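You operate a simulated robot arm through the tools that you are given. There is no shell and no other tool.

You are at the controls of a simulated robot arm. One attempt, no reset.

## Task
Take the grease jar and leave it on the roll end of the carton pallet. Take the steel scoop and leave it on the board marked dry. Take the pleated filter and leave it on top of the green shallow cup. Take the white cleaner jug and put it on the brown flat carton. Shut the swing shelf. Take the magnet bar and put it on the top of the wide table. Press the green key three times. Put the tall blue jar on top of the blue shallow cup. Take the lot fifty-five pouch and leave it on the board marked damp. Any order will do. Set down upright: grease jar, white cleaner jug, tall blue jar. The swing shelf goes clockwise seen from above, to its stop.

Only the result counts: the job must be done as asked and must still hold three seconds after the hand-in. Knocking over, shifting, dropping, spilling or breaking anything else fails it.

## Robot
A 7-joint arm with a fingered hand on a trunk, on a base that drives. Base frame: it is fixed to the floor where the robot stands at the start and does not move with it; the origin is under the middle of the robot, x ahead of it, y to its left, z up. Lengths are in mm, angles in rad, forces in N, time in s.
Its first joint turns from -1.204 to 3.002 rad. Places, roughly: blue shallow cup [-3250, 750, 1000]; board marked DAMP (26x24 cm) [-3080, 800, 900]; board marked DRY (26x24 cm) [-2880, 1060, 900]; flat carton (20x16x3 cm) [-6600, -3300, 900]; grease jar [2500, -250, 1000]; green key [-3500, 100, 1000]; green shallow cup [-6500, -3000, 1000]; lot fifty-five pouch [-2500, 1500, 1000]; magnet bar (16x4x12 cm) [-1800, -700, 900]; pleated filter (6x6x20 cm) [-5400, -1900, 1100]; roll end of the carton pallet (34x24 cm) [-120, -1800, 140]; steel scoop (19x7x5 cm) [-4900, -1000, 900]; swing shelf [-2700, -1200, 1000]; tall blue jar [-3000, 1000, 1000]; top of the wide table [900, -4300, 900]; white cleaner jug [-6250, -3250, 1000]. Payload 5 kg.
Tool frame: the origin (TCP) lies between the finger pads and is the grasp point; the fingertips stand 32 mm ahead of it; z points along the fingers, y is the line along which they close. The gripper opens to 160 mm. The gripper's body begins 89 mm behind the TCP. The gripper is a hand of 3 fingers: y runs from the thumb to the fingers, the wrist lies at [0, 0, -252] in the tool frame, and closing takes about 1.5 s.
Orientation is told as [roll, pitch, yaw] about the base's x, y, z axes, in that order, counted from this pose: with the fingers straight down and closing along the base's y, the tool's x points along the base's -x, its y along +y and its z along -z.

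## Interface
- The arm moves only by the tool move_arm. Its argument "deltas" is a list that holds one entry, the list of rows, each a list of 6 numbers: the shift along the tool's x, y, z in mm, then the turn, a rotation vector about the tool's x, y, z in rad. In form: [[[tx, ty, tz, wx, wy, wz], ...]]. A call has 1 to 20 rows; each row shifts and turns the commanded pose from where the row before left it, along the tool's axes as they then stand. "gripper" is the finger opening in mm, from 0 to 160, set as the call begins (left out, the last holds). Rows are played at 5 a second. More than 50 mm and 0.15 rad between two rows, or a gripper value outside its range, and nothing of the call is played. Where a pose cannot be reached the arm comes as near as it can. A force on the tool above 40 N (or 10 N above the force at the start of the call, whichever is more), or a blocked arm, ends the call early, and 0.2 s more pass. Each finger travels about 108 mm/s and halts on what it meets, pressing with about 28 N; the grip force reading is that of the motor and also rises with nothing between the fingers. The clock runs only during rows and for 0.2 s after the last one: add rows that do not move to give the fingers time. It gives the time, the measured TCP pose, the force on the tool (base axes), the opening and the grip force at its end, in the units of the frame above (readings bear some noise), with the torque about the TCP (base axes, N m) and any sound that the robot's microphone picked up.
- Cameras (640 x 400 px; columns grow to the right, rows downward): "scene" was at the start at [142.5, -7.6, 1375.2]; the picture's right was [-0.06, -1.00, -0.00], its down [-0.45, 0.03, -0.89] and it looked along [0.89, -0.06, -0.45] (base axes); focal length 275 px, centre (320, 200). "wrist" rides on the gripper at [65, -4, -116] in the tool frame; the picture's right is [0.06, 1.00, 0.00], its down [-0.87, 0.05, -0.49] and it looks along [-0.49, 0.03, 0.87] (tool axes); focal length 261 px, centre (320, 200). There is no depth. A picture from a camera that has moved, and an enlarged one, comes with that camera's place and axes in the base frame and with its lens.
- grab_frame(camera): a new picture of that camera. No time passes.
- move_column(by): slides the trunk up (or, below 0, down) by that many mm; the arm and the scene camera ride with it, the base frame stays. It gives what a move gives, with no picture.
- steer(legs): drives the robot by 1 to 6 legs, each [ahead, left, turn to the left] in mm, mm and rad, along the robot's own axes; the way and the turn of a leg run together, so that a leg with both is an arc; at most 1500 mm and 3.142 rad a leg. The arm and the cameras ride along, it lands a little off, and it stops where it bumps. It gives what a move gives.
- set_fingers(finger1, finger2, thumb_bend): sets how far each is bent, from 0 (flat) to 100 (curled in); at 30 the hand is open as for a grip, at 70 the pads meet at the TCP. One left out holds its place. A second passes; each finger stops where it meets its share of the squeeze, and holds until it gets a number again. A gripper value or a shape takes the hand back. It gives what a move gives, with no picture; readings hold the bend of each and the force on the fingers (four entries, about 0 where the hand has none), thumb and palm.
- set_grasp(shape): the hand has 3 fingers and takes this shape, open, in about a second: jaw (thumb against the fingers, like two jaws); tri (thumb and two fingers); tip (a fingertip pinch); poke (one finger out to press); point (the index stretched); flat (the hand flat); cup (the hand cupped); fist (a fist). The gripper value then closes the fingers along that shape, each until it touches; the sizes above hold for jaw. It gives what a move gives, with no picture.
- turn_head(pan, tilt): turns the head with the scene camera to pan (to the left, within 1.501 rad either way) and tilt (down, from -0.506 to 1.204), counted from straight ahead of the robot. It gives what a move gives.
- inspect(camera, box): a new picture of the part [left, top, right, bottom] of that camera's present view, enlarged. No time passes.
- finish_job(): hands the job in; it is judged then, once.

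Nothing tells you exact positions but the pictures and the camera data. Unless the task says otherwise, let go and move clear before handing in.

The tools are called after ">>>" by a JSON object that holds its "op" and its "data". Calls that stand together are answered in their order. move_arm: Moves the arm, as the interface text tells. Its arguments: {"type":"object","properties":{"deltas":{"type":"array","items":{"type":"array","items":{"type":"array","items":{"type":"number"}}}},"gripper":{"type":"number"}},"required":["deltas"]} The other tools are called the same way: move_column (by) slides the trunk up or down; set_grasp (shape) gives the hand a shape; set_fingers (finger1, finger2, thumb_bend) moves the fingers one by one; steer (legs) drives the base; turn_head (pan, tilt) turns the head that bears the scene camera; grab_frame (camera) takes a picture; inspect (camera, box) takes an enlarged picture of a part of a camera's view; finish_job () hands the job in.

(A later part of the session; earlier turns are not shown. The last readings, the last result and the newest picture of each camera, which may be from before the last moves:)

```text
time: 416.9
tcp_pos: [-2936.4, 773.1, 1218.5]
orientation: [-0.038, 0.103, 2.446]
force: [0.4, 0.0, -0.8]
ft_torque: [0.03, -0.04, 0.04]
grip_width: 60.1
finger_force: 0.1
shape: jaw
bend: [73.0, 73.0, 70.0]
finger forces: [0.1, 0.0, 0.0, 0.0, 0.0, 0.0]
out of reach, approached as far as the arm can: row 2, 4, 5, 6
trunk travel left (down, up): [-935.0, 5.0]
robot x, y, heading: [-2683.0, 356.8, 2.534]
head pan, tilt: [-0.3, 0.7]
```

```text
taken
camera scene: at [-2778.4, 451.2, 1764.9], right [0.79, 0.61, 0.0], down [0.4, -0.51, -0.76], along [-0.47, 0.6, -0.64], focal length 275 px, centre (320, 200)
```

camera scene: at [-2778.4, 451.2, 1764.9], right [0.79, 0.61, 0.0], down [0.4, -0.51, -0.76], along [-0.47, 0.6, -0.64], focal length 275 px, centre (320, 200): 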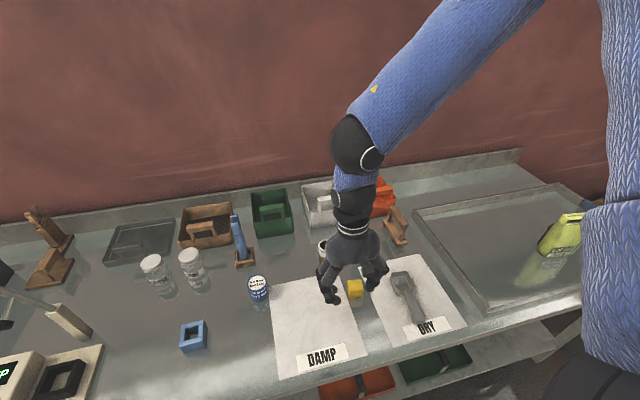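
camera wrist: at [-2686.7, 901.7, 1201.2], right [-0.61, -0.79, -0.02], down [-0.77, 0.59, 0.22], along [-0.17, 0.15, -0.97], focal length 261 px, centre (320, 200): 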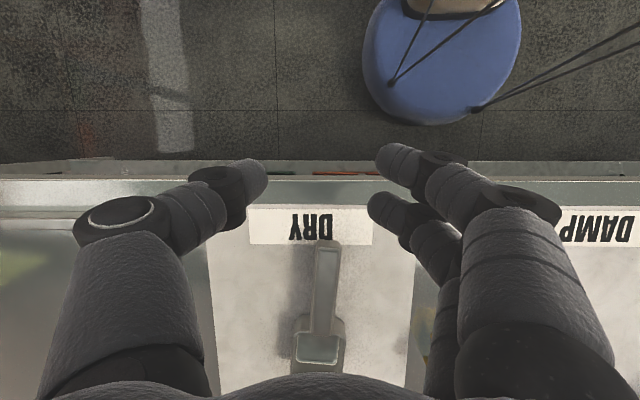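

>>> {"op": "move_arm", "data": {"deltas": [[[-30, 10, 0, 0, 0, 0], [-40, 10, 0, 0, -0.05, 0], [-40, 0, 0, 0.02, -0.05, 0], [-30, 0, -20, 0.02, 0, 0], [0, 0, -40, 0, 0, 0], [0, 0, -40, 0, 0, 0], [0, 0, 0, 0, 0, 0]]]}}

>>> {"op": "grab_frame", "data": {"camera": "scene"}}

```text
time: 418.5
tcp_pos: [-3058.9, 841.5, 1309.6]
orientation: [-0.076, 0.001, 2.447]
force: [0.3, 0.9, 0.2]
ft_torque: [0.02, 0.0, 0.01]
grip_width: 60.3
finger_force: 0.1
shape: jaw
bend: [73.0, 73.0, 70.0]
finger forces: [0.1, 0.0, 0.0, 0.1, 0.0, 0.0]
trunk travel left (down, up): [-935.0, 5.0]
robot x, y, heading: [-2685.4, 361.5, 2.534]
head pan, tilt: [-0.3, 0.7]
```

```text
taken
camera scene: at [-2778.2, 452.4, 1764.9], right [0.79, 0.61, 0.0], down [0.39, -0.51, -0.76], along [-0.47, 0.6, -0.64], focal length 275 px, centre (320, 200)
```

scene: 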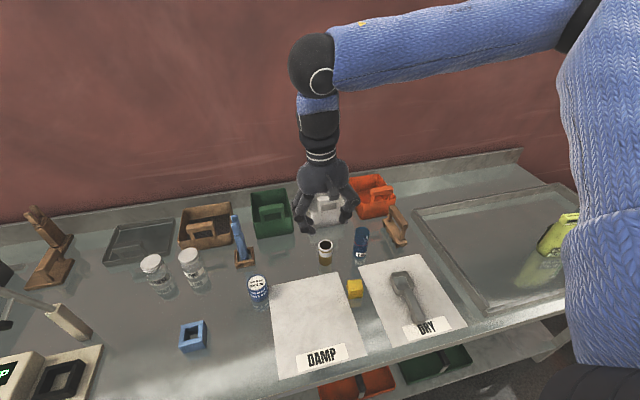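

>>> {"op": "move_arm", "data": {"deltas": [[[0, 0, 0, -0.076, 0, 0], [0, 40, 0, 0, 0, 0], [0, 40, 0, 0, 0, 0], [0, 40, 0, 0, 0, 0], [0, 40, 0, 0, 0, 0], [0, 0, 0, 0, 0, 0]]]}}

>>> {"op": "move_column", "data": {"by": -100}}

>>> {"op": "grab_frame", "data": {"camera": "wrist"}}

>>> {"op": "grab_frame", "data": {"camera": "scene"}}

```text
time: 419.9
tcp_pos: [-3160.5, 720.2, 1304.2]
orientation: [0.001, 0.001, 2.448]
force: [1.7, 0.7, 0.9]
ft_torque: [-0.01, 0.05, -0.03]
grip_width: 59.9
finger_force: 0.0
shape: jaw
bend: [73.0, 73.0, 70.0]
finger forces: [0.1, 0.0, 0.0, 0.0, 0.0, 0.1]
trunk travel left (down, up): [-935.0, 5.0]
robot x, y, heading: [-2688.8, 358.3, 2.531]
head pan, tilt: [-0.3, 0.7]
```

```text
time: 421.2
tcp_pos: [-3162.7, 719.3, 1204.5]
orientation: [0.0, 0.0, 2.449]
force: [0.1, 0.4, 0.1]
ft_torque: [-0.02, 0.01, -0.01]
grip_width: 59.8
finger_force: 0.0
shape: jaw
bend: [73.0, 73.0, 70.0]
finger forces: [0.0, 0.1, 0.0, 0.0, 0.0, 0.1]
trunk travel left (down, up): [-835.0, 105.0]
robot x, y, heading: [-2683.7, 360.2, 2.53]
head pan, tilt: [-0.3, 0.7]
```

```text
taken
camera wrist: at [-3109.4, 681.1, 1320.5], right [-0.59, -0.81, 0.0], down [-0.7, 0.51, 0.49], along [-0.4, 0.29, -0.87], focal length 261 px, centre (320, 200)
```

wrist: 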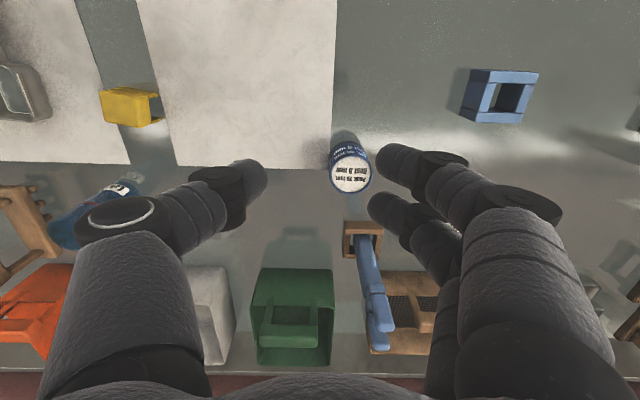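

```text
taken
camera scene: at [-2777.5, 451.9, 1665.1], right [0.79, 0.61, 0.0], down [0.39, -0.51, -0.76], along [-0.47, 0.6, -0.64], focal length 275 px, centre (320, 200)
```

scene: 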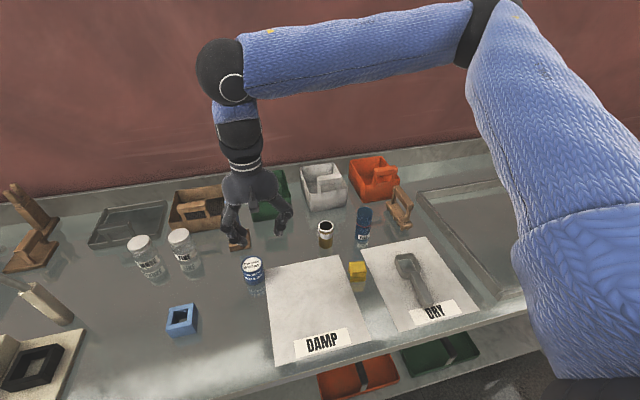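

>>> {"op": "inspect", "data": {"camera": "scene", "box": [225, 200, 395, 310]}}

>>> {"op": "inspect", "data": {"camera": "scene", "box": [235, 245, 275, 300]}}

>>> {"op": "inspect", "data": {"camera": "scene", "box": [340, 195, 385, 255]}}

>>> {"op": "inspect", "data": {"camera": "wrist", "box": [310, 120, 390, 200]}}

```text
3.64 times, centred on (310, 255) of scene
camera zoom: at [-2777.5, 451.9, 1665.1], right [0.79, 0.61, 0.0], down [0.39, -0.51, -0.76], along [-0.47, 0.6, -0.64], focal length 999 px, centre (356, 0)
```

zoom: 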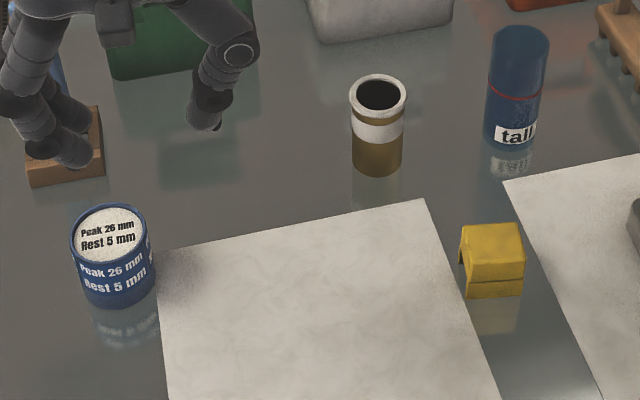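

```text
7.27 times, centred on (255, 272) of scene
camera zoom: at [-2777.5, 451.9, 1665.1], right [0.79, 0.61, 0.0], down [0.39, -0.51, -0.76], along [-0.47, 0.6, -0.64], focal length 1997 px, centre (793, -327)
```

zoom: 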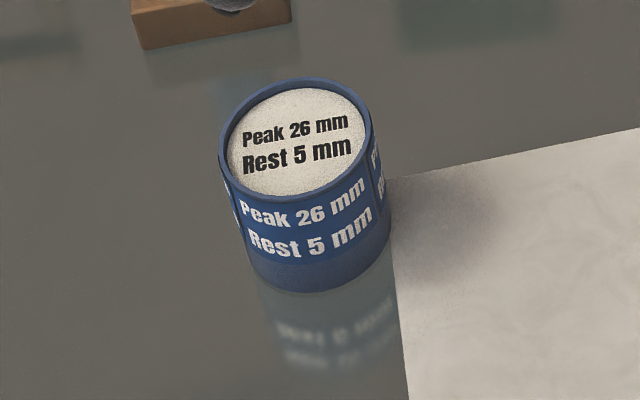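

```text
6.67 times, centred on (362, 225) of scene
camera zoom: at [-2777.5, 451.9, 1665.1], right [0.79, 0.61, 0.0], down [0.39, -0.51, -0.76], along [-0.47, 0.6, -0.64], focal length 1831 px, centre (37, 33)
```

zoom: 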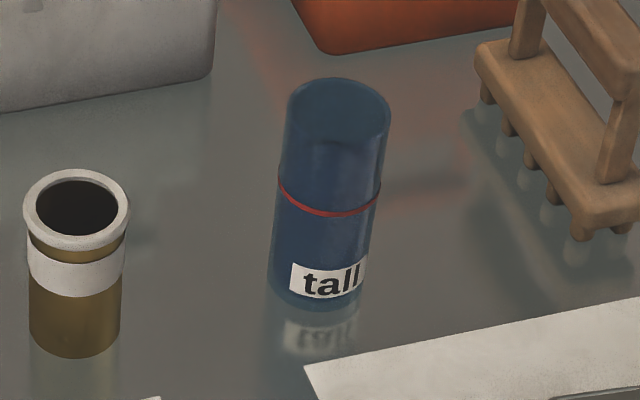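

```text
5.00 times, centred on (350, 160) of wrist
camera zoom: at [-3109.4, 681.1, 1320.5], right [-0.59, -0.81, 0.0], down [-0.7, 0.51, 0.49], along [-0.4, 0.29, -0.87], focal length 1303 px, centre (170, 400)
```

zoom: 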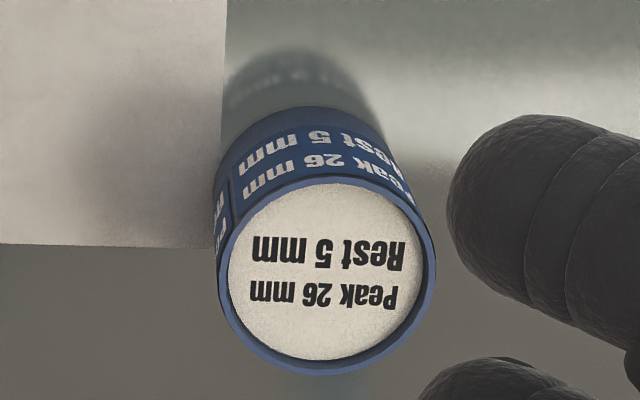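

The tall jar stands at about (-3086, 1105) and the blue cup at about (-3266, 734). Moving over the jar.

>>> {"op": "move_arm", "data": {"deltas": [[[-20.8, -38.5, 0, 0, 0, 0], [-20.8, -38.5, 0, 0, 0, 0], [-20.8, -38.5, 0, 0, 0, 0], [-20.8, -38.5, 0, 0, 0, 0], [-20.8, -38.5, 0, 0, 0, 0], [-20.8, -38.5, 0, 0, 0, 0], [-20.8, -38.5, 0, 0, 0, 0], [-20.8, -38.5, 0, 0, 0, 0], [-20.8, -38.5, 0, 0, 0, 0], [0, 0, 0, 0, 0, 0]]], "gripper": 95}}

>>> {"op": "grab_frame", "data": {"camera": "wrist"}}

>>> {"op": "grab_frame", "data": {"camera": "scene"}}

```text
time: 423.4
tcp_pos: [-3087.4, 1103.7, 1205.6]
orientation: [0.001, 0.0, 2.449]
force: [-0.4, 1.2, 0.1]
ft_torque: [-0.01, 0.0, 0.0]
grip_width: 94.7
finger_force: 0.1
shape: jaw
bend: [71.0, 71.0, 70.0]
finger forces: [0.1, 0.0, 0.0, 0.0, 0.1, 0.0]
trunk travel left (down, up): [-835.0, 105.0]
robot x, y, heading: [-2685.7, 359.7, 2.528]
head pan, tilt: [-0.3, 0.7]
```

```text
taken
camera wrist: at [-3034.5, 1065.5, 1321.4], right [-0.59, -0.81, 0.0], down [-0.7, 0.51, 0.49], along [-0.4, 0.29, -0.87], focal length 261 px, centre (320, 200)
```

wrist: 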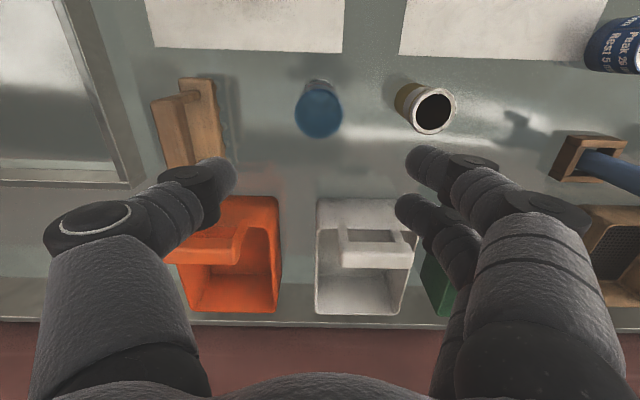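

```text
taken
camera scene: at [-2777.9, 451.5, 1665.0], right [0.79, 0.61, 0.0], down [0.39, -0.51, -0.76], along [-0.47, 0.6, -0.64], focal length 275 px, centre (320, 200)
```

scene: 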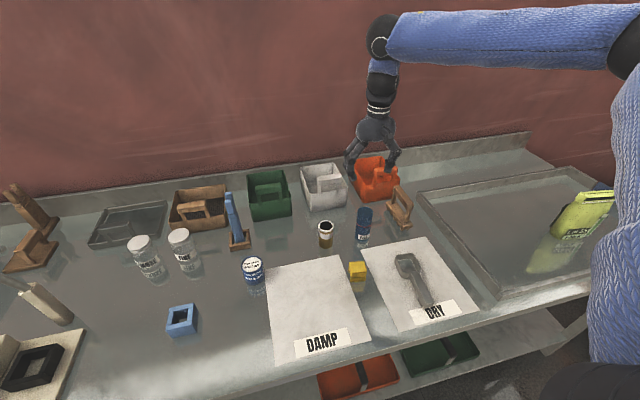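

>>> {"op": "move_arm", "data": {"deltas": [[[5.5, -1, 40, 0, 0, 0], [0, 0, 45, 0, 0, 0], [0, 0, 45, 0, 0, 0], [0, 0, 40, 0, 0, 0], [0, 0, 0, 0, 0, 0]]]}}

>>> {"op": "grab_frame", "data": {"camera": "wrist"}}

>>> {"op": "inspect", "data": {"camera": "scene", "box": [310, 120, 420, 260]}}

```text
time: 424.6
tcp_pos: [-3081.4, 1100.9, 1036.3]
orientation: [-0.001, 0.0, 2.449]
force: [0.5, 0.2, 0.5]
ft_torque: [0.05, 0.01, 0.01]
grip_width: 94.5
finger_force: 0.0
shape: jaw
bend: [71.0, 71.0, 70.0]
finger forces: [0.0, 0.0, 0.1, 0.0, 0.0, 0.1]
trunk travel left (down, up): [-835.0, 105.0]
robot x, y, heading: [-2682.0, 360.7, 2.526]
head pan, tilt: [-0.3, 0.7]
```

```text
taken
camera wrist: at [-3027.3, 1062.3, 1151.1], right [-0.59, -0.81, 0.0], down [-0.7, 0.51, 0.49], along [-0.4, 0.29, -0.87], focal length 261 px, centre (320, 200)
```

wrist: 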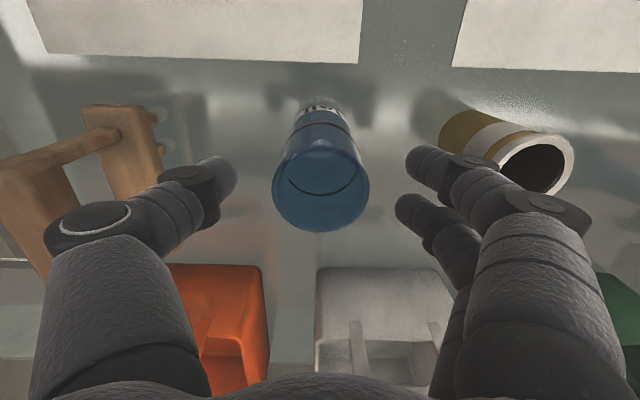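

```text
2.86 times, centred on (365, 190) of scene
camera zoom: at [-2776.9, 451.4, 1665.1], right [0.79, 0.61, 0.0], down [0.39, -0.51, -0.77], along [-0.47, 0.61, -0.64], focal length 785 px, centre (191, 229)
```

zoom: 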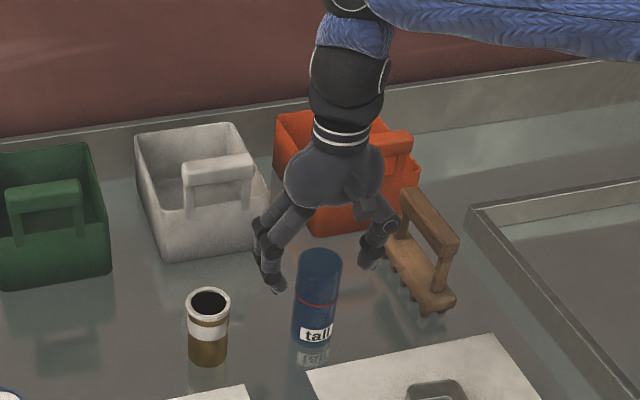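

>>> {"op": "move_arm", "data": {"deltas": [[[0, 0, 35, 0, 0, 0], [0, 0, 35, 0, 0, 0], [0, 0, 23, 0, 0, 0], [0, 0, 0, 0, 0, 0]]]}}

>>> {"op": "move_arm", "data": {"deltas": [[[0, 0, 0, 0, 0, 0], [0, 0, 0, 0, 0, 0], [0, 0, 0, 0, 0, 0], [0, 0, 0, 0, 0, 0], [0, 0, 0, 0, 0, 0], [0, 0, 0, 0, 0, 0], [0, 0, 0, 0, 0, 0], [0, 0, 0, 0, 0, 0]]], "gripper": 25}}

>>> {"op": "inspect", "data": {"camera": "scene", "box": [310, 140, 420, 260]}}

```text
time: 425.6
tcp_pos: [-3080.6, 1099.1, 943.9]
orientation: [0.0, -0.001, 2.448]
force: [0.2, -0.7, -0.8]
ft_torque: [0.0, 0.03, -0.02]
grip_width: 94.6
finger_force: 0.1
shape: jaw
bend: [71.0, 71.0, 70.0]
finger forces: [0.1, 0.0, 0.0, 0.0, 0.0, 0.1]
trunk travel left (down, up): [-835.0, 105.0]
robot x, y, heading: [-2685.5, 356.5, 2.525]
head pan, tilt: [-0.3, 0.7]
```

```text
time: 427.4
tcp_pos: [-3079.0, 1100.3, 942.8]
orientation: [0.001, 0.0, 2.449]
force: [0.1, -0.1, 0.1]
ft_torque: [-0.01, -0.03, -0.02]
grip_width: 40.1
finger_force: 28.2
shape: jaw
bend: [73.0, 73.0, 70.0]
finger forces: [12.7, 12.0, 0.1, 0.1, 23.2, 0.1]
trunk travel left (down, up): [-835.0, 105.0]
robot x, y, heading: [-2686.7, 356.6, 2.531]
head pan, tilt: [-0.3, 0.7]
```

```text
3.33 times, centred on (365, 200) of scene
camera zoom: at [-2777.2, 452.7, 1664.9], right [0.79, 0.61, 0.0], down [0.39, -0.51, -0.76], along [-0.47, 0.6, -0.64], focal length 915 px, centre (170, 200)
```

zoom: 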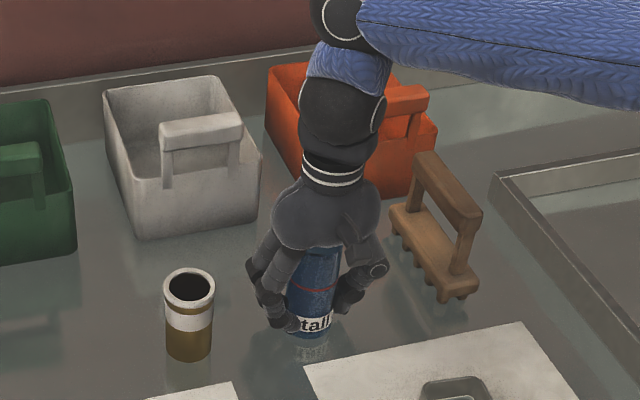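

Jar gripped. Lifting gently.

>>> {"op": "move_arm", "data": {"deltas": [[[0, 0, -6, 0, 0, 0], [0, 0, -12, 0, 0, 0], [0, 0, -20, 0, 0, 0], [0, 0, -30, 0, 0, 0], [0, 0, -30, 0, 0, 0], [0, 0, -30, 0, 0, 0], [0, 0, -30, 0, 0, 0], [0, 0, -30, 0, 0, 0], [0, 0, -20, 0, 0, 0], [0, 0, -10, 0, 0, 0], [0, 0, 0, 0, 0, 0]]]}}

>>> {"op": "inspect", "data": {"camera": "scene", "box": [310, 100, 420, 260]}}

>>> {"op": "grab_frame", "data": {"camera": "wrist"}}

```text
time: 429.8
tcp_pos: [-3084.3, 1102.7, 1160.4]
orientation: [0.002, 0.002, 2.449]
force: [-0.4, -0.1, -0.6]
ft_torque: [-0.02, 0.01, -0.01]
grip_width: 40.0
finger_force: 27.6
shape: jaw
bend: [73.0, 73.0, 70.0]
finger forces: [13.1, 12.5, 0.0, 0.0, 22.8, 0.1]
trunk travel left (down, up): [-835.0, 105.0]
robot x, y, heading: [-2681.2, 359.9, 2.526]
head pan, tilt: [-0.3, 0.7]
```

```text
2.50 times, centred on (365, 180) of scene
camera zoom: at [-2777.3, 452.8, 1664.9], right [0.79, 0.61, 0.0], down [0.39, -0.51, -0.76], along [-0.47, 0.6, -0.64], focal length 686 px, centre (208, 250)
```

zoom: 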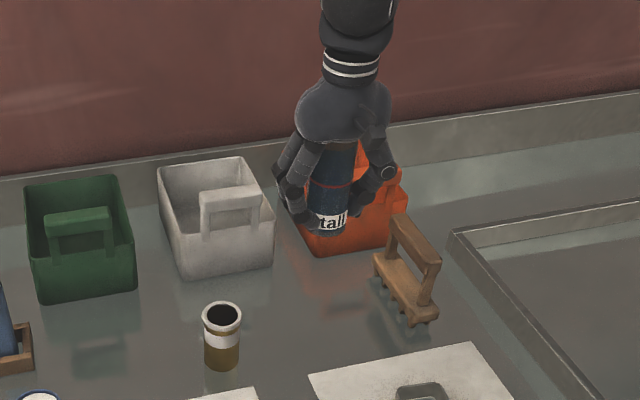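

```text
taken
camera wrist: at [-3031.0, 1064.7, 1275.8], right [-0.59, -0.81, 0.0], down [-0.7, 0.51, 0.49], along [-0.4, 0.29, -0.87], focal length 261 px, centre (320, 200)
```

wrist: 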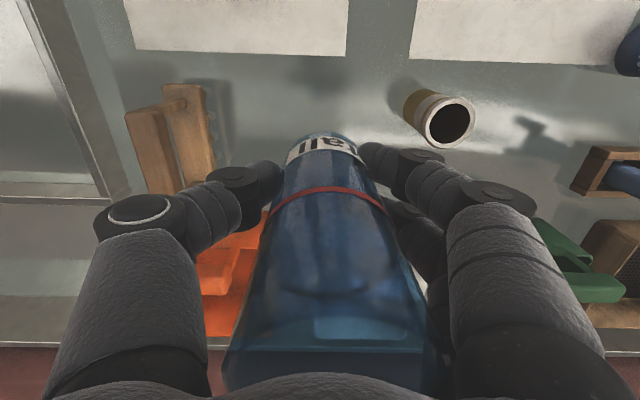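

>>> {"op": "move_arm", "data": {"deltas": [[[3, 13, 0, 0, 0, 0], [6, 25, 0, 0, 0, 0], [8, 33, 0, 0, 0, 0], [8, 33, 0, 0, 0, 0], [8, 33, 0, 0, 0, 0], [8, 33, 0, 0, 0, 0], [8, 33, 0, 0, 0, 0], [8, 33, 0, 0, 0, 0], [8, 33, 0, 0, 0, 0], [8, 33, 0, 0, 0, 0], [8, 33, 0, 0, 0, 0], [8, 33, 0, 0, 0, 0], [5, 22, 0, 0, 0, 0], [2, 8, 0, 0, 0, 0], [0, 0, 0, 0, 0, 0]]]}}

>>> {"op": "grab_frame", "data": {"camera": "scene"}}

>>> {"op": "grab_frame", "data": {"camera": "wrist"}}

```text
time: 433.0
tcp_pos: [-3261.5, 734.6, 1158.8]
orientation: [0.0, 0.001, 2.449]
force: [-0.4, 1.4, -0.3]
ft_torque: [-0.01, 0.0, -0.01]
grip_width: 39.6
finger_force: 28.0
shape: jaw
bend: [73.0, 73.0, 70.0]
finger forces: [13.3, 12.7, 0.0, 0.1, 22.1, 0.0]
trunk travel left (down, up): [-835.0, 105.0]
robot x, y, heading: [-2686.5, 360.7, 2.531]
head pan, tilt: [-0.3, 0.7]
```

```text
taken
camera scene: at [-2777.5, 452.4, 1664.9], right [0.79, 0.61, 0.0], down [0.39, -0.51, -0.76], along [-0.47, 0.6, -0.64], focal length 275 px, centre (320, 200)
```

scene: 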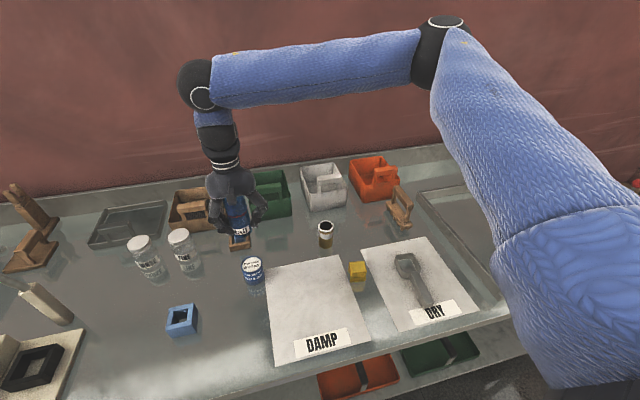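

```text
taken
camera wrist: at [-3207.8, 697.7, 1275.0], right [-0.59, -0.81, 0.0], down [-0.7, 0.51, 0.49], along [-0.4, 0.29, -0.87], focal length 261 px, centre (320, 200)
```

wrist: 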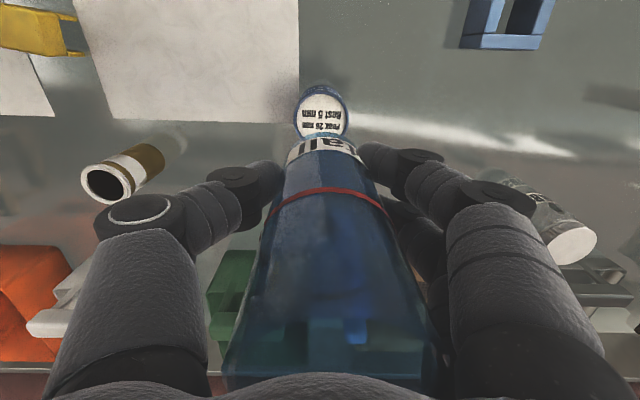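

>>> {"op": "turn_head", "data": {"pan": 0.1, "tilt": 0.7}}

>>> {"op": "grab_frame", "data": {"camera": "scene"}}

>>> {"op": "inspect", "data": {"camera": "wrist", "box": [260, 70, 380, 190]}}

```text
time: 433.9
tcp_pos: [-3261.1, 735.5, 1159.3]
orientation: [0.001, 0.002, 2.449]
force: [0.1, 0.2, -0.8]
ft_torque: [0.02, 0.02, -0.01]
grip_width: 39.6
finger_force: 28.1
shape: jaw
bend: [73.0, 73.0, 70.0]
finger forces: [13.3, 12.7, 0.1, 0.0, 21.9, 0.0]
trunk travel left (down, up): [-835.0, 105.0]
robot x, y, heading: [-2684.5, 355.7, 2.528]
head pan, tilt: [0.099, 0.7]
```

```text
taken
camera scene: at [-2799.4, 427.0, 1664.9], right [0.49, 0.87, 0.0], down [0.56, -0.32, -0.76], along [-0.67, 0.38, -0.64], focal length 275 px, centre (320, 200)
```

scene: 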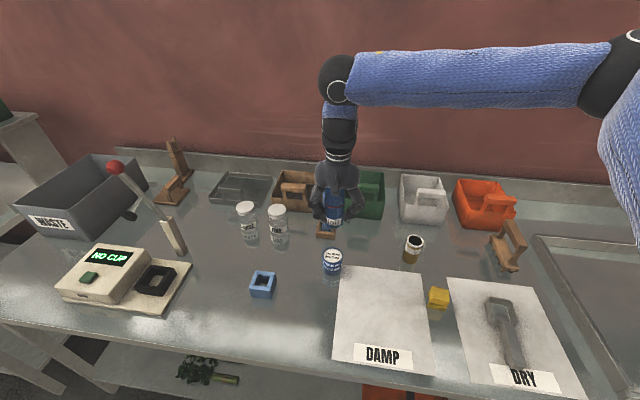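

```text
3.33 times, centred on (320, 130) of wrist
camera zoom: at [-3207.6, 697.9, 1275.0], right [-0.59, -0.81, 0.0], down [-0.7, 0.51, 0.49], along [-0.4, 0.29, -0.87], focal length 869 px, centre (320, 433)
```

zoom: 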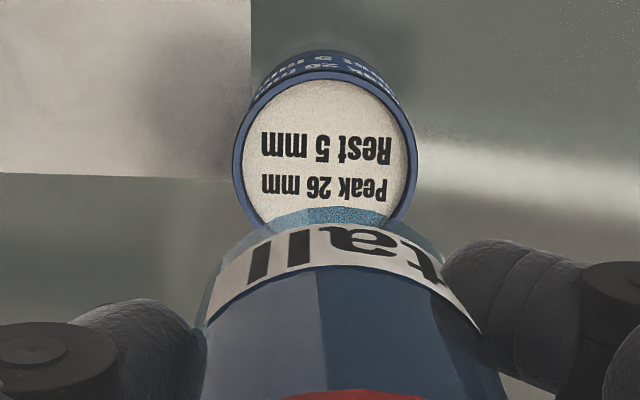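

>>> {"op": "inspect", "data": {"camera": "scene", "box": [305, 190, 365, 290]}}

```text
4.00 times, centred on (335, 240) of scene
camera zoom: at [-2799.4, 427.0, 1664.9], right [0.49, 0.87, 0.0], down [0.56, -0.32, -0.76], along [-0.67, 0.38, -0.64], focal length 1098 px, centre (260, 40)
```

zoom: 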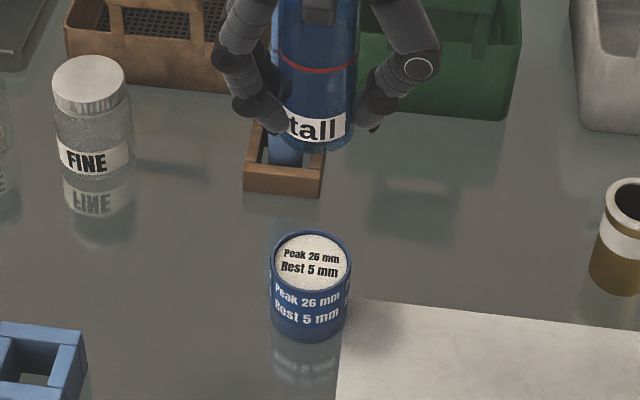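

The jar axis and the cup centre agree within about a millimetre. Lowering.

>>> {"op": "move_arm", "data": {"deltas": [[[0, 0, 10, 0, 0, 0], [0, 0, 20, 0, 0, 0], [0, 0, 25, 0, 0, 0], [0, 0, 25, 0, 0, 0], [0, 0, 20, 0, 0, 0], [0, 0, 12, 0, 0, 0], [0, 0, 5, 0, 0, 0], [0, 0, 0, 0, 0, 0]]]}}

>>> {"op": "inspect", "data": {"camera": "scene", "box": [315, 230, 355, 290]}}

>>> {"op": "inspect", "data": {"camera": "wrist", "box": [270, 80, 370, 180]}}

```text
time: 435.7
tcp_pos: [-3259.9, 735.5, 1042.9]
orientation: [0.0, 0.0, 2.449]
force: [0.0, 0.0, -0.2]
ft_torque: [-0.01, 0.01, 0.0]
grip_width: 39.5
finger_force: 27.8
shape: jaw
bend: [73.0, 73.0, 70.0]
finger forces: [13.3, 12.8, 0.0, 0.0, 21.4, 0.1]
trunk travel left (down, up): [-835.0, 105.0]
robot x, y, heading: [-2683.6, 358.1, 2.528]
head pan, tilt: [0.099, 0.7]
```

```text
6.67 times, centred on (335, 260) of scene
camera zoom: at [-2799.4, 426.9, 1664.9], right [0.49, 0.87, 0.0], down [0.56, -0.32, -0.76], along [-0.67, 0.37, -0.64], focal length 1831 px, centre (220, -200)
```

zoom: 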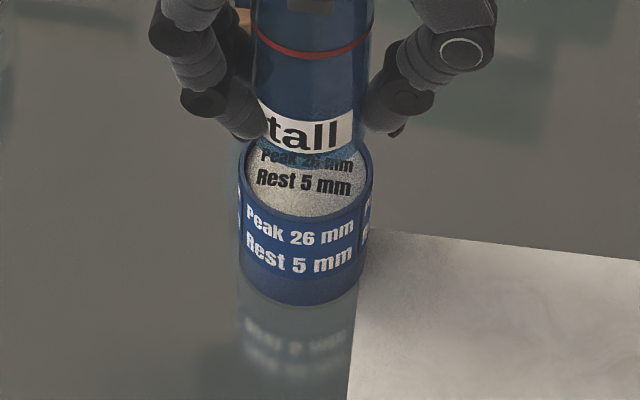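

```text
4.00 times, centred on (320, 130) of wrist
camera zoom: at [-3206.6, 698.1, 1158.7], right [-0.59, -0.81, 0.0], down [-0.7, 0.51, 0.49], along [-0.4, 0.29, -0.87], focal length 1043 px, centre (320, 480)
```

zoom: 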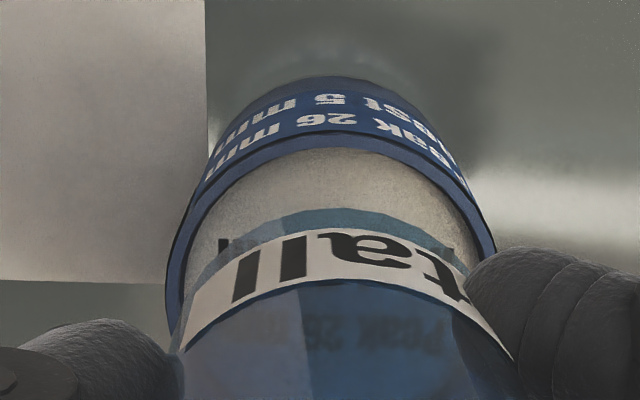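

>>> {"op": "move_arm", "data": {"deltas": [[[0, 0, 6, 0, 0, 0], [0, 0, 0, 0, 0, 0]]]}}

>>> {"op": "inspect", "data": {"camera": "scene", "box": [320, 242, 346, 268]}}

>>> {"op": "inspect", "data": {"camera": "wrist", "box": [278, 90, 366, 160]}}

```text
time: 436.3
tcp_pos: [-3260.4, 734.8, 1036.0]
orientation: [-0.001, 0.001, 2.449]
force: [0.1, 0.4, 0.0]
ft_torque: [0.0, 0.01, 0.02]
grip_width: 39.4
finger_force: 28.0
shape: jaw
bend: [73.0, 73.0, 70.0]
finger forces: [13.4, 12.8, 0.0, 0.1, 21.5, 0.1]
trunk travel left (down, up): [-835.0, 105.0]
robot x, y, heading: [-2684.5, 353.9, 2.531]
head pan, tilt: [0.099, 0.7]
```

```text
15.38 times, centred on (333, 255) of scene
camera zoom: at [-2799.3, 426.7, 1665.0], right [0.49, 0.87, 0.0], down [0.56, -0.32, -0.76], along [-0.67, 0.37, -0.64], focal length 4225 px, centre (120, -646)
```

zoom: 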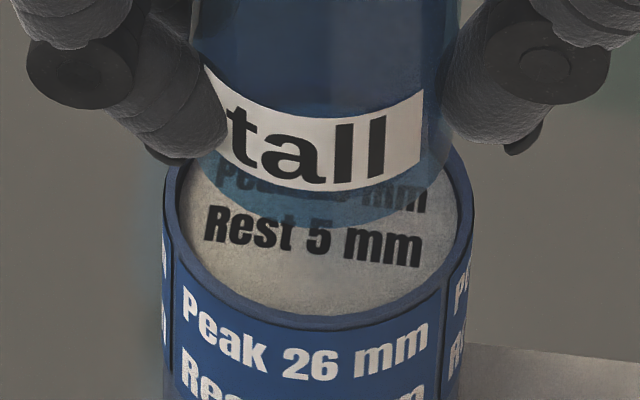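

```text
5.71 times, centred on (322, 125) of wrist
camera zoom: at [-3206.7, 697.6, 1152.2], right [-0.59, -0.81, 0.0], down [-0.7, 0.51, 0.49], along [-0.4, 0.29, -0.87], focal length 1489 px, centre (309, 629)
```

zoom: 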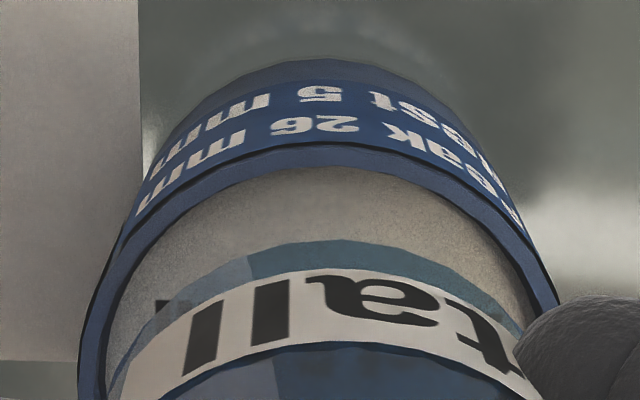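

>>> {"op": "move_arm", "data": {"deltas": [[[1, 0, 3, 0, 0, 0], [0, 0, 3, 0, 0, 0], [0, 0, 0, 0, 0, 0]]]}}

>>> {"op": "move_arm", "data": {"deltas": [[[0, 0, 3, 0, 0, 0], [0, 0, 0, 0, 0, 0]]]}}

>>> {"op": "inspect", "data": {"camera": "scene", "box": [320, 242, 346, 268]}}

>>> {"op": "inspect", "data": {"camera": "wrist", "box": [278, 90, 366, 160]}}

```text
time: 437.1
tcp_pos: [-3260.7, 734.5, 1030.7]
orientation: [0.0, 0.002, 2.447]
force: [0.1, 0.4, -0.1]
ft_torque: [0.03, 0.0, -0.01]
grip_width: 39.5
finger_force: 28.6
shape: jaw
bend: [73.0, 73.0, 70.0]
finger forces: [13.2, 12.8, 0.0, 0.1, 21.5, 0.0]
trunk travel left (down, up): [-835.0, 105.0]
robot x, y, heading: [-2683.6, 358.0, 2.528]
head pan, tilt: [0.099, 0.7]
```

```text
time: 437.7
tcp_pos: [-3259.1, 733.6, 1028.5]
orientation: [0.0, 0.0, 2.449]
force: [0.5, -0.6, -0.7]
ft_torque: [0.01, 0.01, -0.01]
grip_width: 39.5
finger_force: 27.5
shape: jaw
bend: [73.0, 73.0, 70.0]
finger forces: [13.3, 12.8, 0.0, 0.0, 21.7, 0.1]
trunk travel left (down, up): [-835.0, 105.0]
robot x, y, heading: [-2683.6, 354.3, 2.531]
head pan, tilt: [0.099, 0.7]
```

```text
15.38 times, centred on (333, 255) of scene
camera zoom: at [-2799.4, 426.8, 1664.9], right [0.49, 0.87, 0.0], down [0.56, -0.32, -0.76], along [-0.67, 0.37, -0.64], focal length 4225 px, centre (120, -646)
```

zoom: 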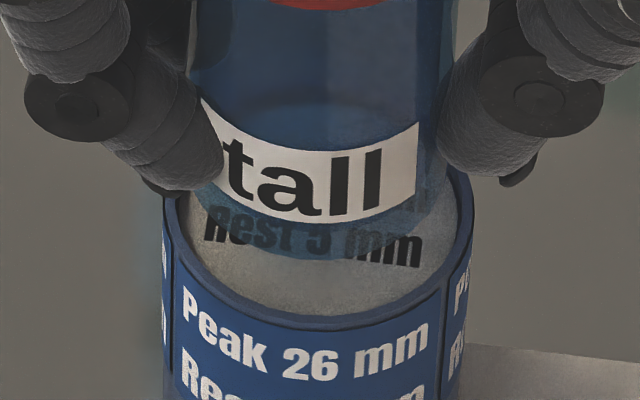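

```text
5.71 times, centred on (322, 125) of wrist
camera zoom: at [-3206.3, 696.7, 1143.3], right [-0.59, -0.81, 0.0], down [-0.7, 0.51, 0.49], along [-0.4, 0.29, -0.87], focal length 1489 px, centre (309, 629)
```

zoom: 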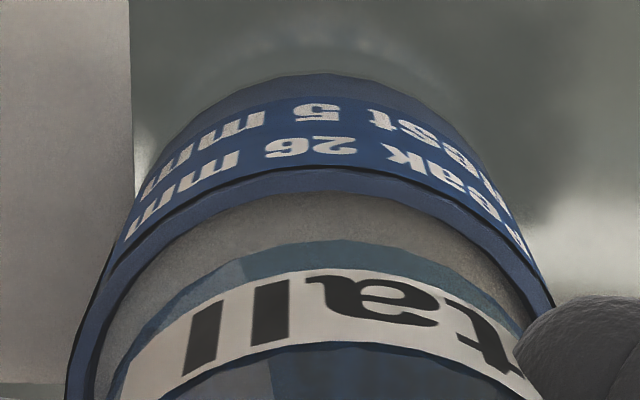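

>>> {"op": "move_arm", "data": {"deltas": [[[0, 0, 3, 0, 0, 0], [0, 0, 3, 0, 0, 0], [0, 0, 0, 0, 0, 0]]]}}

>>> {"op": "move_arm", "data": {"deltas": [[[0, 0, 2, 0, 0, 0], [0, 0, 0, 0, 0, 0]]]}}

>>> {"op": "move_arm", "data": {"deltas": [[[0, 0, 2, 0, 0, 0], [0, 0, 0, 0, 0, 0]]]}}

>>> {"op": "inspect", "data": {"camera": "scene", "box": [320, 242, 346, 268]}}

>>> {"op": "inspect", "data": {"camera": "wrist", "box": [278, 90, 366, 160]}}

```text
time: 438.5
tcp_pos: [-3260.4, 735.2, 1021.9]
orientation: [0.001, 0.001, 2.449]
force: [-0.1, 0.5, -1.0]
ft_torque: [0.0, -0.01, 0.01]
grip_width: 39.7
finger_force: 28.0
shape: jaw
bend: [73.0, 73.0, 70.0]
finger forces: [13.2, 12.8, 0.0, 0.0, 21.3, 0.0]
trunk travel left (down, up): [-835.0, 105.0]
robot x, y, heading: [-2683.1, 357.0, 2.523]
head pan, tilt: [0.099, 0.7]
```

```text
time: 439.1
tcp_pos: [-3259.2, 734.9, 1020.5]
orientation: [-0.001, -0.001, 2.448]
force: [0.6, 0.1, 0.0]
ft_torque: [-0.02, -0.03, 0.01]
grip_width: 39.3
finger_force: 28.4
shape: jaw
bend: [73.0, 73.0, 70.0]
finger forces: [13.4, 12.8, 0.0, 0.0, 21.4, 0.0]
trunk travel left (down, up): [-835.0, 105.0]
robot x, y, heading: [-2684.9, 359.7, 2.532]
head pan, tilt: [0.099, 0.7]
```

```text
time: 439.7
tcp_pos: [-3260.1, 735.1, 1019.3]
orientation: [0.001, 0.0, 2.449]
force: [-0.1, -0.3, -0.2]
ft_torque: [0.01, -0.02, 0.03]
grip_width: 39.2
finger_force: 27.9
shape: jaw
bend: [73.0, 73.0, 70.0]
finger forces: [13.2, 12.8, 0.0, 0.0, 21.3, 0.1]
trunk travel left (down, up): [-835.0, 105.0]
robot x, y, heading: [-2686.4, 358.1, 2.526]
head pan, tilt: [0.099, 0.7]
```

```text
15.38 times, centred on (333, 255) of scene
camera zoom: at [-2799.4, 426.8, 1664.9], right [0.49, 0.87, 0.0], down [0.56, -0.32, -0.76], along [-0.67, 0.37, -0.64], focal length 4225 px, centre (120, -646)
```

zoom: 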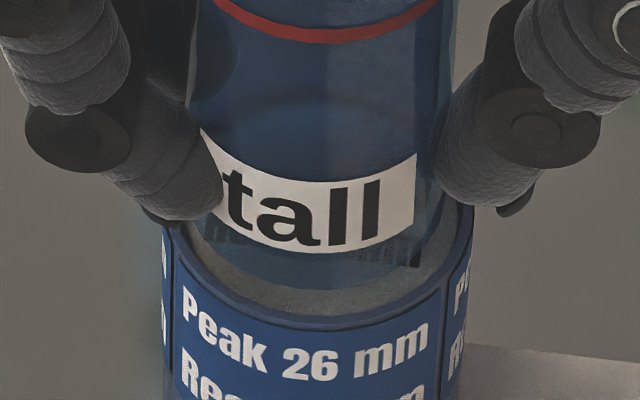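

```text
5.71 times, centred on (322, 125) of wrist
camera zoom: at [-3206.3, 696.8, 1133.9], right [-0.59, -0.81, 0.0], down [-0.7, 0.51, 0.49], along [-0.4, 0.29, -0.87], focal length 1489 px, centre (309, 629)
```

zoom: 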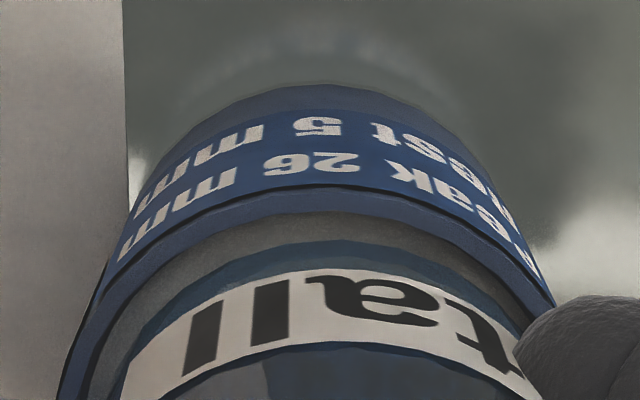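

>>> {"op": "move_arm", "data": {"deltas": [[[0, 0, 2, 0, 0, 0], [0, 0, 0, 0, 0, 0]]]}}

>>> {"op": "move_arm", "data": {"deltas": [[[0, 0, 2, 0, 0, 0], [0, 0, 0, 0, 0, 0]]]}}

>>> {"op": "move_arm", "data": {"deltas": [[[0, 0, 2, 0, 0, 0], [0, 0, 0, 0, 0, 0]]]}}

>>> {"op": "inspect", "data": {"camera": "scene", "box": [320, 242, 346, 268]}}

```text
time: 440.3
tcp_pos: [-3258.7, 734.6, 1015.5]
orientation: [0.0, 0.0, 2.448]
force: [-0.5, 0.2, -0.5]
ft_torque: [0.02, 0.0, -0.03]
grip_width: 39.4
finger_force: 27.9
shape: jaw
bend: [73.0, 73.0, 70.0]
finger forces: [13.3, 12.7, 0.0, 0.0, 21.4, 0.1]
trunk travel left (down, up): [-835.0, 105.0]
robot x, y, heading: [-2682.3, 358.4, 2.53]
head pan, tilt: [0.099, 0.7]
```

```text
time: 440.9
tcp_pos: [-3260.6, 733.6, 1014.4]
orientation: [0.0, 0.001, 2.448]
force: [-0.2, 0.3, -1.2]
ft_torque: [0.0, -0.03, 0.01]
grip_width: 39.8
finger_force: 27.8
shape: jaw
bend: [73.0, 73.0, 70.0]
finger forces: [13.4, 12.8, 0.1, 0.0, 21.4, 0.1]
trunk travel left (down, up): [-835.0, 105.0]
robot x, y, heading: [-2686.6, 355.6, 2.528]
head pan, tilt: [0.099, 0.7]
```

```text
time: 441.5
tcp_pos: [-3258.5, 734.0, 1012.0]
orientation: [-0.001, 0.002, 2.449]
force: [-0.3, 1.0, -1.1]
ft_torque: [-0.01, -0.01, 0.02]
grip_width: 39.6
finger_force: 28.3
shape: jaw
bend: [73.0, 73.0, 70.0]
finger forces: [13.3, 12.8, 0.1, 0.0, 21.4, 0.0]
trunk travel left (down, up): [-835.0, 105.0]
robot x, y, heading: [-2685.5, 356.6, 2.529]
head pan, tilt: [0.099, 0.7]
```

```text
15.38 times, centred on (333, 255) of scene
camera zoom: at [-2799.5, 426.9, 1664.9], right [0.49, 0.87, 0.0], down [0.56, -0.32, -0.76], along [-0.67, 0.37, -0.64], focal length 4225 px, centre (120, -646)
```

zoom: 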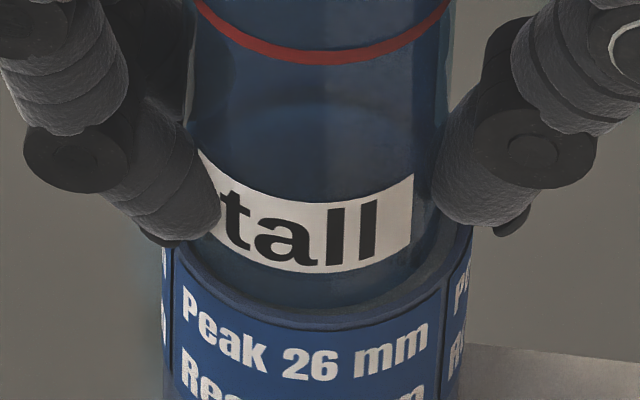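

>>> {"op": "move_arm", "data": {"deltas": [[[0, 0, 1.5, 0, 0, 0], [0, 0, 0, 0, 0, 0]]]}}

>>> {"op": "move_arm", "data": {"deltas": [[[0, 0, 1.5, 0, 0, 0], [0, 0, 0, 0, 0, 0]]]}}

>>> {"op": "inspect", "data": {"camera": "scene", "box": [315, 235, 351, 271]}}

>>> {"op": "inspect", "data": {"camera": "wrist", "box": [250, 90, 400, 190]}}

```text
time: 442.1
tcp_pos: [-3259.3, 734.8, 1011.7]
orientation: [0.003, 0.0, 2.45]
force: [0.3, 1.2, 7.1]
ft_torque: [-0.06, 0.0, -0.01]
grip_width: 39.7
finger_force: 27.7
shape: jaw
bend: [73.0, 73.0, 70.0]
finger forces: [14.0, 13.4, 0.0, 0.0, 23.0, 0.0]
trunk travel left (down, up): [-835.0, 105.0]
robot x, y, heading: [-2685.5, 356.0, 2.531]
head pan, tilt: [0.099, 0.7]
```

```text
time: 442.7
tcp_pos: [-3259.4, 733.6, 1011.0]
orientation: [0.001, -0.002, 2.449]
force: [0.7, -0.3, 16.0]
ft_torque: [-0.02, 0.06, 0.02]
grip_width: 40.1
finger_force: 28.3
shape: jaw
bend: [73.0, 74.0, 70.0]
finger forces: [15.4, 14.6, 0.1, 0.1, 25.2, 0.1]
trunk travel left (down, up): [-835.0, 105.0]
robot x, y, heading: [-2686.0, 357.4, 2.528]
head pan, tilt: [0.099, 0.7]
```

```text
11.11 times, centred on (333, 253) of scene
camera zoom: at [-2798.2, 426.1, 1665.2], right [0.49, 0.87, 0.0], down [0.56, -0.32, -0.77], along [-0.67, 0.38, -0.64], focal length 3051 px, centre (176, -389)
```

zoom: 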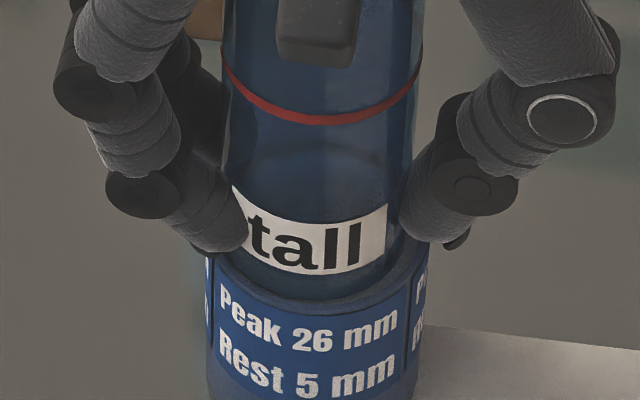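

```text
4.00 times, centred on (325, 140) of wrist
camera zoom: at [-3206.3, 696.1, 1126.6], right [-0.59, -0.81, 0.0], down [-0.7, 0.51, 0.49], along [-0.4, 0.29, -0.87], focal length 1043 px, centre (300, 440)
```

zoom: 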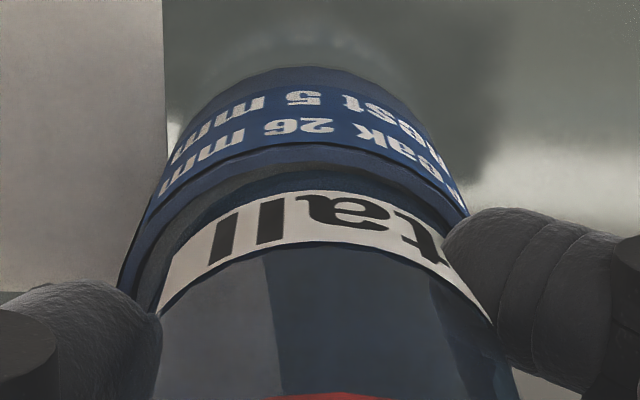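

>>> {"op": "move_arm", "data": {"deltas": [[[0, 0, -1.5, 0, 0, 0], [0, 0, 0, 0, 0, 0]]]}}

>>> {"op": "move_arm", "data": {"deltas": [[[0, 0, 0, 0, 0, 0], [0, 0, 0, 0, 0, 0], [0, 0, 0, 0, 0, 0], [0, 0, 0, 0, 0, 0]]], "gripper": 90}}

>>> {"op": "inspect", "data": {"camera": "scene", "box": [300, 200, 366, 280]}}

```text
time: 443.3
tcp_pos: [-3259.7, 733.6, 1012.7]
orientation: [0.001, 0.0, 2.449]
force: [-1.7, 1.4, 12.1]
ft_torque: [-0.01, 0.11, 0.01]
grip_width: 39.8
finger_force: 27.8
shape: jaw
bend: [73.0, 74.0, 70.0]
finger forces: [14.9, 15.4, 0.0, 0.0, 23.5, 0.0]
trunk travel left (down, up): [-835.0, 105.0]
robot x, y, heading: [-2685.2, 357.9, 2.535]
head pan, tilt: [0.099, 0.7]
```

```text
time: 444.3
tcp_pos: [-3258.1, 733.8, 1010.6]
orientation: [0.0, 0.002, 2.448]
force: [-0.2, 0.8, 0.3]
ft_torque: [0.0, 0.0, 0.01]
grip_width: 88.9
finger_force: 0.1
shape: jaw
bend: [72.0, 72.0, 70.0]
finger forces: [0.1, 0.0, 0.1, 0.0, 0.1, 0.0]
trunk travel left (down, up): [-835.0, 105.0]
robot x, y, heading: [-2686.9, 355.6, 2.53]
head pan, tilt: [0.099, 0.7]
```

```text
5.00 times, centred on (333, 240) of scene
camera zoom: at [-2799.5, 426.9, 1664.9], right [0.49, 0.87, 0.0], down [0.56, -0.32, -0.76], along [-0.67, 0.37, -0.64], focal length 1373 px, centre (255, 0)
```

zoom: 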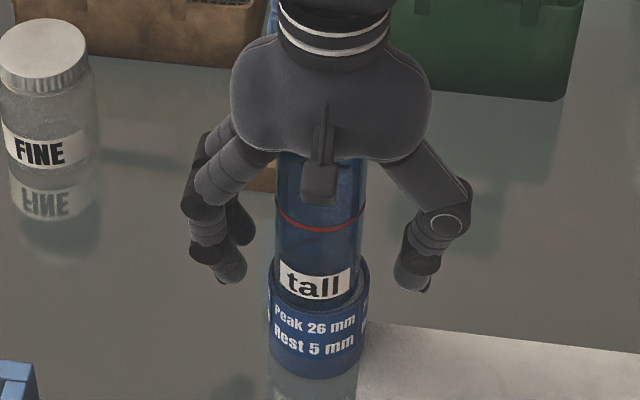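

The jar stands in the blue cup. Rising straight up slowly.

>>> {"op": "move_arm", "data": {"deltas": [[[0, 0, -10, 0, 0, 0], [0, 0, -20, 0, 0, 0], [0, 0, -30, 0, 0, 0], [0, 0, -40, 0, 0, 0], [0, 0, -40, 0, 0, 0], [0, 0, -40, 0, 0, 0], [0, 0, 0, 0, 0, 0]]]}}

>>> {"op": "inspect", "data": {"camera": "scene", "box": [280, 160, 400, 290]}}

>>> {"op": "grab_frame", "data": {"camera": "wrist"}}

```text
time: 445.9
tcp_pos: [-3261.3, 738.3, 1189.7]
orientation: [0.0, 0.002, 2.448]
force: [-1.5, 0.4, 0.5]
ft_torque: [0.01, -0.05, -0.04]
grip_width: 89.3
finger_force: 0.1
shape: jaw
bend: [72.0, 72.0, 70.0]
finger forces: [0.1, 0.1, 0.0, 0.0, 0.0, 0.0]
trunk travel left (down, up): [-835.0, 105.0]
robot x, y, heading: [-2686.1, 359.1, 2.528]
head pan, tilt: [0.099, 0.7]
```

```text
3.08 times, centred on (340, 225) of scene
camera zoom: at [-2800.3, 427.7, 1664.8], right [0.49, 0.87, 0.0], down [0.56, -0.32, -0.76], along [-0.67, 0.37, -0.64], focal length 845 px, centre (258, 123)
```

zoom: 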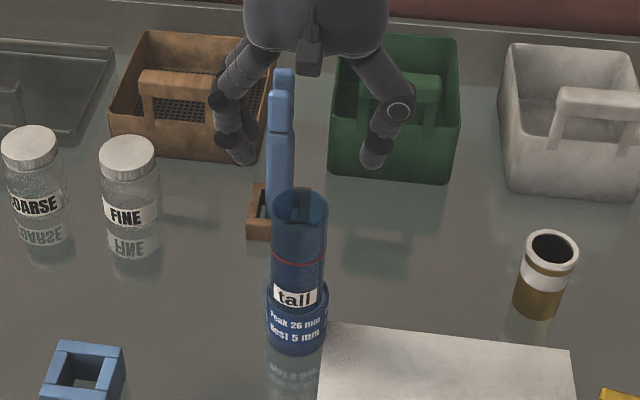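

```text
taken
camera wrist: at [-3208.5, 700.3, 1305.4], right [-0.59, -0.81, 0.0], down [-0.7, 0.51, 0.49], along [-0.4, 0.29, -0.87], focal length 261 px, centre (320, 200)
```

wrist: 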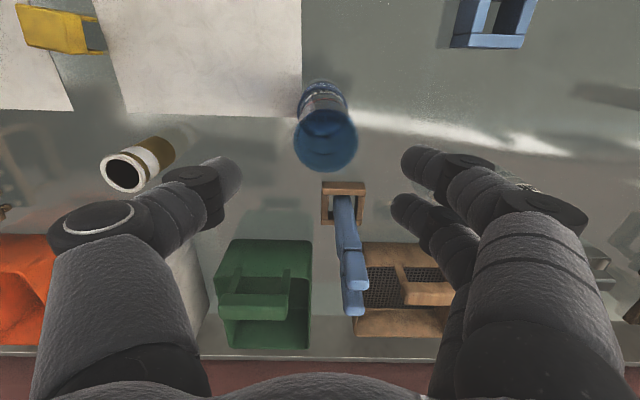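

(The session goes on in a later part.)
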